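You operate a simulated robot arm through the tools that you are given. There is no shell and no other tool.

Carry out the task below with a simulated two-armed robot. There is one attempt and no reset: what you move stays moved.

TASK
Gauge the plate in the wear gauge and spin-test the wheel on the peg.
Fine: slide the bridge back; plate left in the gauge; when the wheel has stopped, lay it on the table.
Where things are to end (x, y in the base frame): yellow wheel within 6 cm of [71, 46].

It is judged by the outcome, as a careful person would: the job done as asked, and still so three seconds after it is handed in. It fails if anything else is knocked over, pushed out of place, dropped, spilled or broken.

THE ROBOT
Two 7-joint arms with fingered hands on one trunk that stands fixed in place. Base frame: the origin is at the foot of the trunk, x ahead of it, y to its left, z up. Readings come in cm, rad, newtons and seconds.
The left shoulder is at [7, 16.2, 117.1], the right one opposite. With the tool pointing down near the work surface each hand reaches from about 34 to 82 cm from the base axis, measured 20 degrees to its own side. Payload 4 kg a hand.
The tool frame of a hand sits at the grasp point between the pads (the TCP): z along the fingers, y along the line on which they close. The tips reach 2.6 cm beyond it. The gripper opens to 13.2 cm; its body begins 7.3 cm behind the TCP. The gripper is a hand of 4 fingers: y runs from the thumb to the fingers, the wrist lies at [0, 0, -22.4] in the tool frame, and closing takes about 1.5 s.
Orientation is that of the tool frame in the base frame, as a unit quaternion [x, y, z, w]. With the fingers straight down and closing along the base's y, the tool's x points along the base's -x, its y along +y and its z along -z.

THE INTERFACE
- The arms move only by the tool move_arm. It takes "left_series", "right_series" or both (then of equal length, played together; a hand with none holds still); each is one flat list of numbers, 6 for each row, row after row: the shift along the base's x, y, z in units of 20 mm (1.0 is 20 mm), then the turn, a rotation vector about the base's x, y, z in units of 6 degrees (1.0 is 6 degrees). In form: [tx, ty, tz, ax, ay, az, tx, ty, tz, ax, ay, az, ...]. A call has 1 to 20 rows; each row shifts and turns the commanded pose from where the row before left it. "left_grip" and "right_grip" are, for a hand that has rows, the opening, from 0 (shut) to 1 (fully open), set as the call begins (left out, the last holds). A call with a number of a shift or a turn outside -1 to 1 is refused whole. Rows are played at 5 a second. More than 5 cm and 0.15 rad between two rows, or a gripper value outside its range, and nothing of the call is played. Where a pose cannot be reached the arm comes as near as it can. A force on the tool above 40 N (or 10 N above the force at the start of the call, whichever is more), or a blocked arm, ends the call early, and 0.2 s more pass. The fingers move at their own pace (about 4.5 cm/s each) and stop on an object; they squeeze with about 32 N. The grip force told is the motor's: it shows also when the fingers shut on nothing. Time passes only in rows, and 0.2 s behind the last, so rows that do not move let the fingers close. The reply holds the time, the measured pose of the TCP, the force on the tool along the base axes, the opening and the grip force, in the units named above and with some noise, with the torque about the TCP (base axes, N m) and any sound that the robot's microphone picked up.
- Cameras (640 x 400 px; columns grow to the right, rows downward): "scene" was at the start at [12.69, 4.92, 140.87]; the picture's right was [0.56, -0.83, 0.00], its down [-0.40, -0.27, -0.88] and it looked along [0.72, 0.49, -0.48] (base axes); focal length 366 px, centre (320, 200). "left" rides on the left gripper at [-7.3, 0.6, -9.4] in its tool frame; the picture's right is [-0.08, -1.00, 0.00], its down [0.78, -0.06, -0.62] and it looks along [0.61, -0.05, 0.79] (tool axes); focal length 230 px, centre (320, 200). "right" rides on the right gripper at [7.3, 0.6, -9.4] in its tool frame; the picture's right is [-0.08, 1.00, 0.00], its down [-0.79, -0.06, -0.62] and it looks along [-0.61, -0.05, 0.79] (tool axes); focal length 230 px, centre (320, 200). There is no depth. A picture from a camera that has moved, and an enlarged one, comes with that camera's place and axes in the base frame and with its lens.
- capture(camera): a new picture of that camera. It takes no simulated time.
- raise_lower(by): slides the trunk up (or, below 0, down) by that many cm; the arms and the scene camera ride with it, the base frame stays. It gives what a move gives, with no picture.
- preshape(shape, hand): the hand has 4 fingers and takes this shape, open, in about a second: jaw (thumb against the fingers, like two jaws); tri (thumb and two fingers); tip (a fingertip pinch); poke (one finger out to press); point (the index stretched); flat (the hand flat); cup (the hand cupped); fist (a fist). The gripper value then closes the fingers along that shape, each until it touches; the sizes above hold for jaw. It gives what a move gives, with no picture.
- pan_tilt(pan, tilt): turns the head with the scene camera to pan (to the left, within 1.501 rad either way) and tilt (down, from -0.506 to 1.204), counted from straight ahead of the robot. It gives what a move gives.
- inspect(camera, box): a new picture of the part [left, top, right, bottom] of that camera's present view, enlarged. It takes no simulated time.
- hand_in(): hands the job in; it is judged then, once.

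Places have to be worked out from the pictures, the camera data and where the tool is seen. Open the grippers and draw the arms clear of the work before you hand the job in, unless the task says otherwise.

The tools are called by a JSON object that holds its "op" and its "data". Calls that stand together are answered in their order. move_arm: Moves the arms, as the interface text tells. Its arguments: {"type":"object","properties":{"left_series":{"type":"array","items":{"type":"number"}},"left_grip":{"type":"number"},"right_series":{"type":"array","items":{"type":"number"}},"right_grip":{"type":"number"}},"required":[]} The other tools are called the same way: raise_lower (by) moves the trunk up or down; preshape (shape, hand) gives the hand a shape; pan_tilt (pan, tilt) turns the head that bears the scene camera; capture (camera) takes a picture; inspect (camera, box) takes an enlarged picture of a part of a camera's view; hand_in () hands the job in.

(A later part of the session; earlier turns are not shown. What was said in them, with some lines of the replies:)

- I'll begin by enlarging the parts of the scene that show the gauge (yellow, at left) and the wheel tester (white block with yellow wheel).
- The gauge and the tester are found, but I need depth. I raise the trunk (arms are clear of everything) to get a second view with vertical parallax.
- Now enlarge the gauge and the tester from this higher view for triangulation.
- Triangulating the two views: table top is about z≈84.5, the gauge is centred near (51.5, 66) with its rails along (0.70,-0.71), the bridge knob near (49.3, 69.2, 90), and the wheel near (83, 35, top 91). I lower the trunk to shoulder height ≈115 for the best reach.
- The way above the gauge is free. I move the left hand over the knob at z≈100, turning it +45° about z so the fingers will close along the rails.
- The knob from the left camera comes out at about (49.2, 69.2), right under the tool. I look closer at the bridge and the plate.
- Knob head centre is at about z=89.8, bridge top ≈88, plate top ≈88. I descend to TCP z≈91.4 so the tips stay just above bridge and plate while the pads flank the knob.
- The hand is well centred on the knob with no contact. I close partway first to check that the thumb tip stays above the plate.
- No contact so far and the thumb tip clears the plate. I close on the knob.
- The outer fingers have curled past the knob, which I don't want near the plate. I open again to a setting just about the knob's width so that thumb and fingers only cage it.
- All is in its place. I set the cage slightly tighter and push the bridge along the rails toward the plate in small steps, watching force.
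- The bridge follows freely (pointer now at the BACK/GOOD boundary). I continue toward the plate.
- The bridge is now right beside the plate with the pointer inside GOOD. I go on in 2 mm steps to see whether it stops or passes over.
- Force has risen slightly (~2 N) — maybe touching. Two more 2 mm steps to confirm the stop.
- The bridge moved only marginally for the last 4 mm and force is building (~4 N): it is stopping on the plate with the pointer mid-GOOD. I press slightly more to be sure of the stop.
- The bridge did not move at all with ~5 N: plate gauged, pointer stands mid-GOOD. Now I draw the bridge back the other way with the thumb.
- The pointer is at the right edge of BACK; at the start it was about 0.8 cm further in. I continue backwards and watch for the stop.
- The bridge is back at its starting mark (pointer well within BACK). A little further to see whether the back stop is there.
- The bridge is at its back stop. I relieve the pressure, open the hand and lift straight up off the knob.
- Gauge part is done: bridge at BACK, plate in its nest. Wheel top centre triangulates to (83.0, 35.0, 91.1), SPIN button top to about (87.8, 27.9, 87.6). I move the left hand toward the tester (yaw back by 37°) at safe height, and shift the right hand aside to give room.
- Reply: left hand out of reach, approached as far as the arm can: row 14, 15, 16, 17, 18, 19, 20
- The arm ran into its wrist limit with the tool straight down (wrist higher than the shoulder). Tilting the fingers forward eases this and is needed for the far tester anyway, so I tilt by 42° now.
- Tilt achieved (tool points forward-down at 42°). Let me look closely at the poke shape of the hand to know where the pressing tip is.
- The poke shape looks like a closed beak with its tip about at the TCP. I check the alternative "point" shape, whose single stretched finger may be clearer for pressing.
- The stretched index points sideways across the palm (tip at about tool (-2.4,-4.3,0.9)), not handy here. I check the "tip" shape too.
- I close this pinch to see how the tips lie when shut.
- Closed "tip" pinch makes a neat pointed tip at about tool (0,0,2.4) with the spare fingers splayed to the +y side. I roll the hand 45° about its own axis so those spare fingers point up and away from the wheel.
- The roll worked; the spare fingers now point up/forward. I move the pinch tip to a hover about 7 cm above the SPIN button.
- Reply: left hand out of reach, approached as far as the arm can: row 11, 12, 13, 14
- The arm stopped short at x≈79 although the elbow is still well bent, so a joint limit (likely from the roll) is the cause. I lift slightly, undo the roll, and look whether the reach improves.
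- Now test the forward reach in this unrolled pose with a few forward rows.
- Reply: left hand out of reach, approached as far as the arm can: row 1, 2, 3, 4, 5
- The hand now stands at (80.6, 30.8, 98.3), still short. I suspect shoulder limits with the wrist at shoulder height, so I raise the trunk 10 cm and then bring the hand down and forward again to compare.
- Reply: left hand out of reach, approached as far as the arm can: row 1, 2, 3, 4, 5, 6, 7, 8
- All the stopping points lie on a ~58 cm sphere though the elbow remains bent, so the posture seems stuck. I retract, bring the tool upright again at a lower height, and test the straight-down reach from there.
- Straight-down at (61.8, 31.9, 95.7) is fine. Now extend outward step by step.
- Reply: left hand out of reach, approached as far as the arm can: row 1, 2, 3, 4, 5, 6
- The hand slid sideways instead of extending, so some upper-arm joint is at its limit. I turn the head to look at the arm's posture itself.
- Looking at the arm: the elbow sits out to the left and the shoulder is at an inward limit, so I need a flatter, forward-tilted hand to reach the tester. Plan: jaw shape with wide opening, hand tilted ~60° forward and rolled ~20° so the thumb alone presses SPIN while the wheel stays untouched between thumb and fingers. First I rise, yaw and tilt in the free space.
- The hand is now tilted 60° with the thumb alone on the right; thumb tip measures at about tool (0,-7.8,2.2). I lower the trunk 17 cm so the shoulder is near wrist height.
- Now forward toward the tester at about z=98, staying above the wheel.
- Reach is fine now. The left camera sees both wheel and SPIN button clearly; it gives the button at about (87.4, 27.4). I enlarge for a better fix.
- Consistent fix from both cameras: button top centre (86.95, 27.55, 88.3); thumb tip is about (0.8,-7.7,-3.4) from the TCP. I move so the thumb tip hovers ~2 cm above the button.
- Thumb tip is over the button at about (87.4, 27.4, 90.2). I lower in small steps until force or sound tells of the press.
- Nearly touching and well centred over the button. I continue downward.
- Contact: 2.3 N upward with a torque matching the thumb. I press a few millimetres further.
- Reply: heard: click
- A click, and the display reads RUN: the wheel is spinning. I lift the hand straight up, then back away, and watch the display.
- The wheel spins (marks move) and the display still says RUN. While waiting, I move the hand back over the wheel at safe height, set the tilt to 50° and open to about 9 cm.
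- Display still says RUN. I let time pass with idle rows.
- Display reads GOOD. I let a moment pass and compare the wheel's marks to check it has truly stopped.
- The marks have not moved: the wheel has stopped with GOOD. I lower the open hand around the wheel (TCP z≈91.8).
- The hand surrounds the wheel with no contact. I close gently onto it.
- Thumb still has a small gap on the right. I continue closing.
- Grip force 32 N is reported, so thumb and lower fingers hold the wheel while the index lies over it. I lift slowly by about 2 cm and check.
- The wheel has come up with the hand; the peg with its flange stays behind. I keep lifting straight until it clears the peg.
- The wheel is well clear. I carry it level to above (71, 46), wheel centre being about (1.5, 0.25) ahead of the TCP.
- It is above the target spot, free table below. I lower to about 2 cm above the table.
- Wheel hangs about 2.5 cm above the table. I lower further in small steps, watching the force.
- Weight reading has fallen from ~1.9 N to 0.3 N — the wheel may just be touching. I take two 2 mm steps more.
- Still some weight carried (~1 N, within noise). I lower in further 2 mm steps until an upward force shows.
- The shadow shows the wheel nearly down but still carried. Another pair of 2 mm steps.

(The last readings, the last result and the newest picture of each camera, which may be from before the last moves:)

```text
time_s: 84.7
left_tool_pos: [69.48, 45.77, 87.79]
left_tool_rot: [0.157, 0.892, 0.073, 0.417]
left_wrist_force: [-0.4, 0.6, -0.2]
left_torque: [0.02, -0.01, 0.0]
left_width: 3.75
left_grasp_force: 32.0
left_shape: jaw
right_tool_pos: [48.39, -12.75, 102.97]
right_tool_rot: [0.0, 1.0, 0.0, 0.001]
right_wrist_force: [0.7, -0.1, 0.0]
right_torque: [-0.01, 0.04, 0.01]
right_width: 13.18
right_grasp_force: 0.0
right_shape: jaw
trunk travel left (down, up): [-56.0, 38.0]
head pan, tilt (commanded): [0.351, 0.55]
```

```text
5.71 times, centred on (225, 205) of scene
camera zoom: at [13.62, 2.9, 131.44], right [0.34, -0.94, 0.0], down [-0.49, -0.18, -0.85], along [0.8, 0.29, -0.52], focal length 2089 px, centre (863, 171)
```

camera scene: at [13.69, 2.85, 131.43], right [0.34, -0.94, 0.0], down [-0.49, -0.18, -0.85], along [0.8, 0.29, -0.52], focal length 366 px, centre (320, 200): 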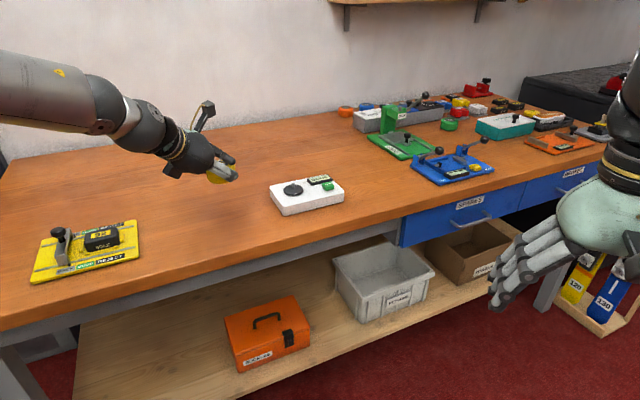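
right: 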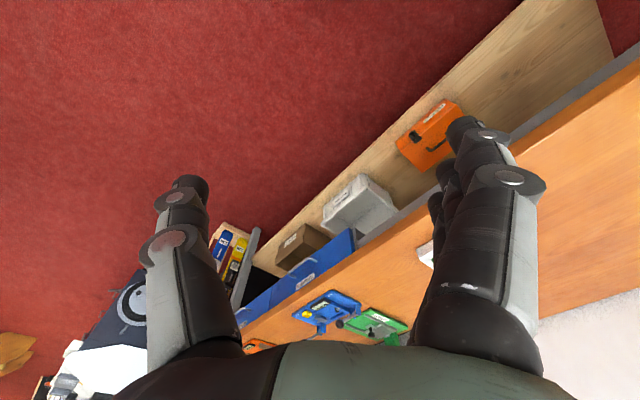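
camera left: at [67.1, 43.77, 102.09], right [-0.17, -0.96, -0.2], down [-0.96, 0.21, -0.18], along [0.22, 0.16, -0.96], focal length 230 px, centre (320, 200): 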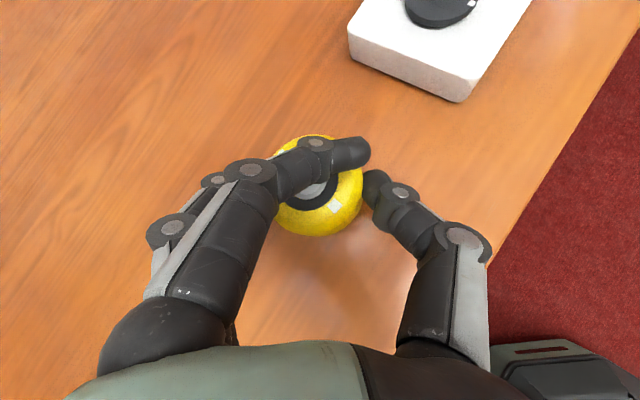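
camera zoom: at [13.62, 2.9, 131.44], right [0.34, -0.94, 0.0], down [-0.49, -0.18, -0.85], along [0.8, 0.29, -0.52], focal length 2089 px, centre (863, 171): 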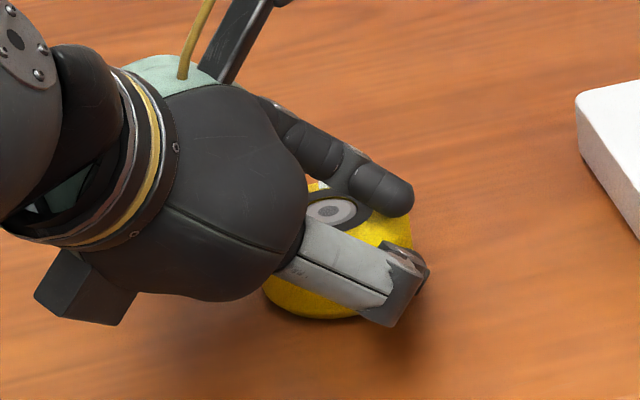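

Weight is lessening (−0.2 N). I continue down in 2 mm steps.

{"op": "move_arm", "data": {"left_series": [0, 0, -0.1, 0, 0, 0, 0, 0, 0, 0, 0, 0]}}

{"op": "inspect", "data": {"camera": "scene", "box": [170, 170, 280, 240]}}

{"op": "capture", "data": {"camera": "left"}}

```text
time_s: 85.3
left_tool_pos: [69.6, 45.67, 87.65]
left_tool_rot: [0.157, 0.892, 0.073, 0.418]
left_wrist_force: [-1.8, 0.4, 4.2]
left_torque: [0.16, -0.05, 0.08]
left_width: 3.77
left_grasp_force: 32.2
left_shape: jaw
right_tool_pos: [48.32, -12.77, 102.89]
right_tool_rot: [0.0, 1.0, 0.0, 0.0]
right_wrist_force: [0.2, 1.7, -0.7]
right_torque: [0.04, -0.02, -0.02]
right_width: 13.17
right_grasp_force: 0.0
right_shape: jaw
trunk travel left (down, up): [-56.0, 38.0]
head pan, tilt (commanded): [0.351, 0.55]
```

```text
5.71 times, centred on (225, 205) of scene
camera zoom: at [13.53, 2.85, 131.45], right [0.34, -0.94, 0.0], down [-0.49, -0.18, -0.85], along [0.8, 0.29, -0.52], focal length 2089 px, centre (863, 171)
```

zoom: 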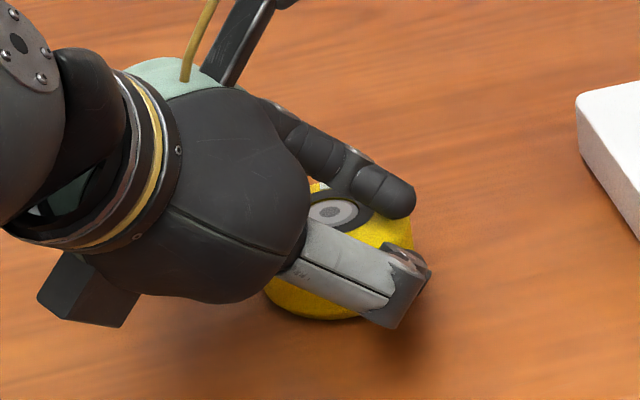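

```text
taken
camera left: at [66.92, 43.76, 99.24], right [-0.17, -0.96, -0.2], down [-0.96, 0.21, -0.19], along [0.22, 0.16, -0.96], focal length 230 px, centre (320, 200)
```

left: 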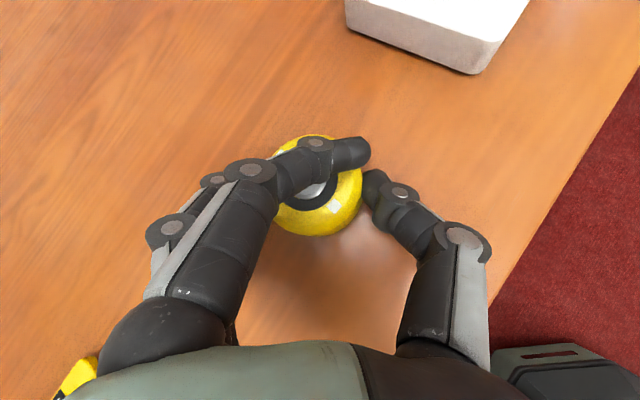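

Contact with the table: +4 N. I relieve 1 mm and open the fingers just enough to release the wheel.

{"op": "move_arm", "data": {"left_series": [0, 0, 0.05, 0, 0, 0, 0, 0, 0, 0, 0, 0, 0, 0, 0, 0, 0, 0, 0, 0, 0, 0, 0, 0], "left_grip": 0.5}}

{"op": "inspect", "data": {"camera": "scene", "box": [170, 170, 280, 240]}}

{"op": "capture", "data": {"camera": "left"}}

```text
time_s: 86.3
left_tool_pos: [69.64, 45.77, 87.69]
left_tool_rot: [0.158, 0.892, 0.073, 0.416]
left_wrist_force: [0.4, 0.3, 0.2]
left_torque: [-0.01, 0.02, 0.0]
left_width: 6.55
left_grasp_force: 0.0
left_shape: jaw
right_tool_pos: [48.45, -12.69, 103.03]
right_tool_rot: [0.001, 1.0, 0.001, 0.0]
right_wrist_force: [-0.1, -0.5, -0.3]
right_torque: [0.04, 0.01, 0.01]
right_width: 13.15
right_grasp_force: 0.0
right_shape: jaw
trunk travel left (down, up): [-56.0, 38.0]
head pan, tilt (commanded): [0.351, 0.55]
```

```text
5.71 times, centred on (225, 205) of scene
camera zoom: at [13.62, 2.89, 131.43], right [0.34, -0.94, 0.0], down [-0.49, -0.18, -0.85], along [0.8, 0.29, -0.52], focal length 2089 px, centre (863, 171)
```

zoom: 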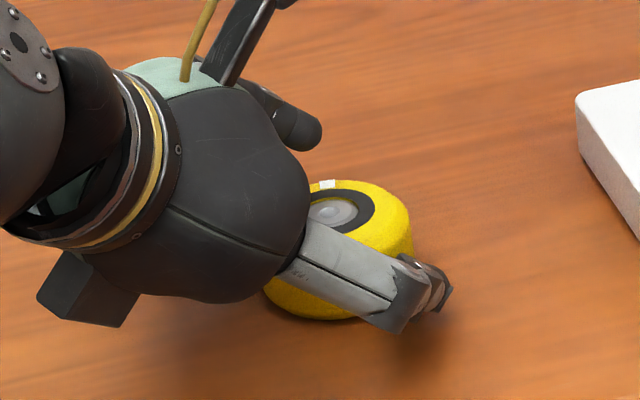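

```text
taken
camera left: at [67.0, 43.79, 99.17], right [-0.17, -0.96, -0.2], down [-0.96, 0.21, -0.18], along [0.22, 0.16, -0.96], focal length 230 px, centre (320, 200)
```

left: 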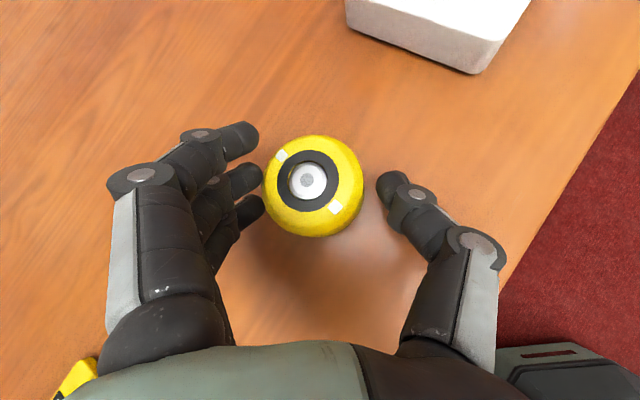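

The wheel stands flat on the table, released. I rise a little while opening wider, then lift clear.

{"op": "move_arm", "data": {"left_series": [0, -0.05, 0.15, 0, 0, 0, 0, -0.05, 0.2, 0, 0, 0, 0, 0, 0.3, 0, 0, 0, 0, 0, 0.5, 0, 0, 0, 0, 0, 0.8, 0, 0, 0, 0, 0, 1, 0, 0, 0, 0, 0, 1, 0, 0, 0, 0, 0, 1, 0, 0, 0, -0.5, 0, 1, 0, 0, 0, -0.5, 0, 1, 0, 0, 0], "left_grip": 0.66}}

{"op": "capture", "data": {"camera": "scene"}}

{"op": "capture", "data": {"camera": "left"}}

```text
time_s: 88.5
left_tool_pos: [67.67, 45.52, 101.67]
left_tool_rot: [0.158, 0.892, 0.072, 0.417]
left_wrist_force: [0.1, 0.2, 0.0]
left_torque: [0.01, -0.01, -0.03]
left_width: 8.64
left_grasp_force: 0.0
left_shape: jaw
right_tool_pos: [48.28, -12.8, 102.91]
right_tool_rot: [0.0, 1.0, 0.0, 0.0]
right_wrist_force: [-0.3, -0.4, -0.2]
right_torque: [-0.02, 0.0, -0.01]
right_width: 13.17
right_grasp_force: 0.0
right_shape: jaw
trunk travel left (down, up): [-56.0, 38.0]
head pan, tilt (commanded): [0.351, 0.55]
```

```text
taken
camera scene: at [13.52, 2.85, 131.45], right [0.34, -0.94, 0.0], down [-0.49, -0.18, -0.85], along [0.8, 0.29, -0.52], focal length 366 px, centre (320, 200)
```

scene: 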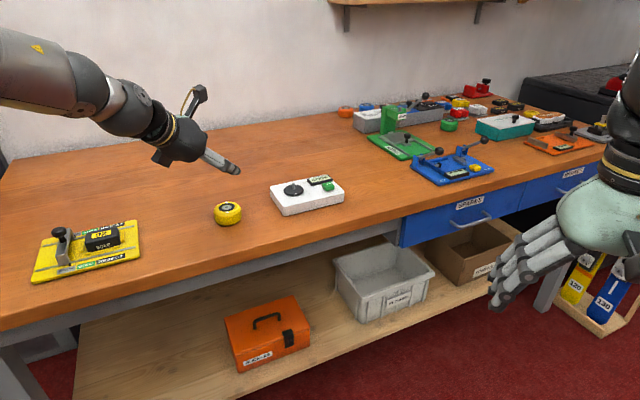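

```text
taken
camera left: at [64.98, 43.54, 113.12], right [-0.17, -0.96, -0.2], down [-0.96, 0.21, -0.18], along [0.22, 0.16, -0.96], focal length 230 px, centre (320, 200)
```

left: 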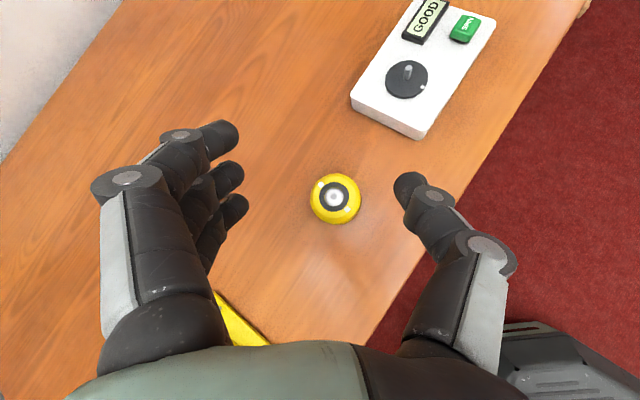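

The wheel lies at about (71.2, 46.2). I draw the left arm back and up, fully open.

{"op": "move_arm", "data": {"left_series": [-0.6, -0.1, 0.5, 0, 0, 0, -0.75, -0.1, 0.4, 0, 0, 0, -0.75, -0.1, 0.4, 0, 0, 0, -0.75, -0.1, 0.4, 0, 0, 0, -0.75, -0.1, 0.4, 0, 0, 0, -0.75, -0.1, 0.4, 0, 0, 0, -0.75, -0.1, 0.4, 0, 0, 0, -0.75, -0.1, 0.4, 0, 0, 0, -0.75, -0.1, 0.4, 0, 0, 0, -0.75, -0.1, 0.4, 0, 0, 0, -0.75, -0.1, 0.4, 0, 0, 0], "left_grip": 1.0}}

{"op": "pan_tilt", "data": {"pan": 0.65, "tilt": 0.6}}

{"op": "capture", "data": {"camera": "scene"}}

```text
time_s: 90.9
left_tool_pos: [51.24, 43.51, 110.49]
left_tool_rot: [0.159, 0.892, 0.071, 0.417]
left_wrist_force: [0.3, 0.6, -0.4]
left_torque: [-0.01, 0.02, -0.05]
left_width: 13.16
left_grasp_force: 0.1
left_shape: jaw
right_tool_pos: [48.33, -12.84, 102.84]
right_tool_rot: [0.0, 1.0, 0.0, -0.001]
right_wrist_force: [-0.4, 0.8, 0.4]
right_torque: [-0.01, -0.01, 0.0]
right_width: 13.17
right_grasp_force: 0.0
right_shape: jaw
trunk travel left (down, up): [-56.0, 38.0]
head pan, tilt (commanded): [0.351, 0.55]
```

```text
time_s: 91.7
left_tool_pos: [51.48, 43.41, 110.52]
left_tool_rot: [0.157, 0.893, 0.073, 0.416]
left_wrist_force: [-0.3, -0.1, -0.1]
left_torque: [0.0, 0.01, -0.04]
left_width: 13.19
left_grasp_force: 0.1
left_shape: jaw
right_tool_pos: [48.35, -12.81, 102.9]
right_tool_rot: [-0.001, 1.0, 0.0, 0.0]
right_wrist_force: [-0.1, -0.5, -0.2]
right_torque: [0.0, 0.02, 0.04]
right_width: 13.19
right_grasp_force: 0.1
right_shape: jaw
trunk travel left (down, up): [-56.0, 38.0]
head pan, tilt (commanded): [0.649, 0.6]
```

```text
taken
camera scene: at [12.23, 5.14, 130.99], right [0.6, -0.8, 0.0], down [-0.45, -0.34, -0.83], along [0.66, 0.5, -0.57], focal length 366 px, centre (320, 200)
```

scene: 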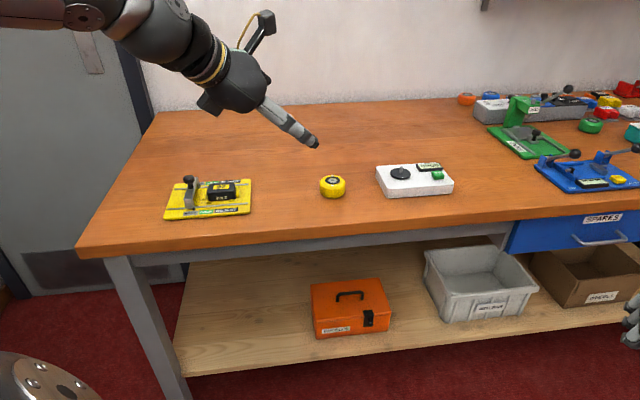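

I check the gauge, the wheel and the tester once more in enlarged views.

{"op": "inspect", "data": {"camera": "scene", "box": [155, 165, 265, 230]}}

{"op": "inspect", "data": {"camera": "scene", "box": [300, 145, 460, 215]}}

```text
5.82 times, centred on (210, 198) of scene
camera zoom: at [12.23, 5.14, 130.99], right [0.6, -0.8, 0.0], down [-0.45, -0.34, -0.83], along [0.66, 0.5, -0.57], focal length 2127 px, centre (960, 214)
```

zoom: 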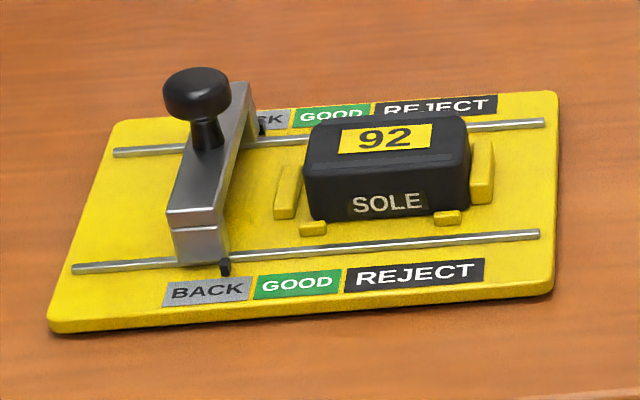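

```text
4.00 times, centred on (380, 180) of scene
camera zoom: at [12.23, 5.14, 130.99], right [0.6, -0.8, 0.0], down [-0.45, -0.34, -0.83], along [0.66, 0.5, -0.57], focal length 1462 px, centre (80, 280)
```

zoom: 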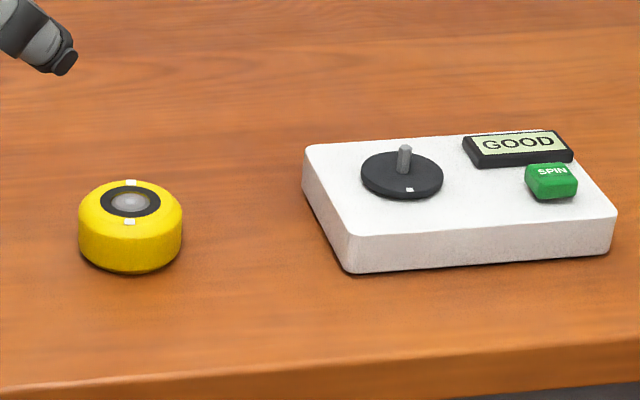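

Bridge at BACK, plate in its nest, wheel flat at about (71, 46), tester in place. I draw the left arm a bit further back before handing in.

{"op": "move_arm", "data": {"left_series": [-0.7, 0, 0.4, 0, 0, 0, -0.7, 0, 0.4, 0, 0, 0, -0.7, 0, 0.4, 0, 0, 0, -0.7, 0, 0.4, 0, 0, 0, -0.7, 0, 0.4, 0, 0, 0, -0.7, 0, 0.4, 0, 0, 0]}}

{"op": "capture", "data": {"camera": "scene"}}

```text
time_s: 93.1
left_tool_pos: [42.84, 43.44, 115.62]
left_tool_rot: [0.158, 0.892, 0.072, 0.417]
left_wrist_force: [-1.0, 0.1, 0.0]
left_torque: [0.01, -0.03, 0.03]
left_width: 13.18
left_grasp_force: 0.0
left_shape: jaw
right_tool_pos: [48.31, -12.71, 103.01]
right_tool_rot: [0.0, 1.0, 0.0, -0.001]
right_wrist_force: [-0.2, 0.4, 0.6]
right_torque: [0.0, 0.01, 0.0]
right_width: 13.19
right_grasp_force: 0.1
right_shape: jaw
trunk travel left (down, up): [-56.0, 38.0]
head pan, tilt (commanded): [0.649, 0.6]
```

```text
taken
camera scene: at [12.12, 5.13, 131.0], right [0.6, -0.8, 0.0], down [-0.45, -0.34, -0.83], along [0.66, 0.5, -0.56], focal length 366 px, centre (320, 200)
```

scene: 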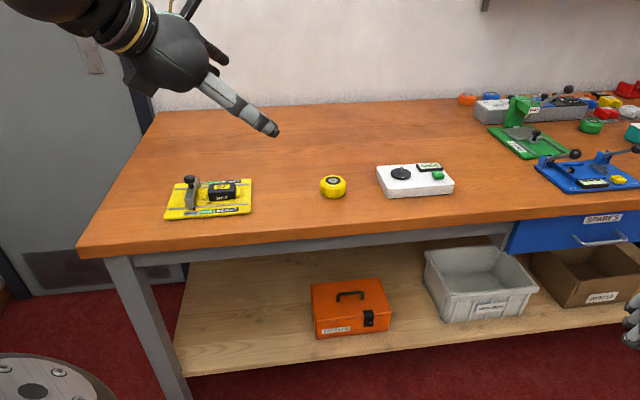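

Everything is in its required state, grippers open and arms clear of the work. I hand the job in.

{"op": "hand_in", "data": {}}

```text
The job is handed in.
```

Both jobs are done and handed in, and both results read GOOD.

- **Plate:** the bridge stopped against the plate with the pointer in the middle of GOOD. I slid the bridge back to its stop at BACK and left the plate in the gauge.
- **Wheel:** I pressed SPIN, the display showed RUN and then GOOD, and the wheel came to a stop. I checked its marks were no longer moving, lifted it off the peg and laid it flat on the table at about (71, 46).

Nothing else was moved, apart from the plate settling slightly within its nest while being gauged. Both hands are open and the arms are clear of the work.
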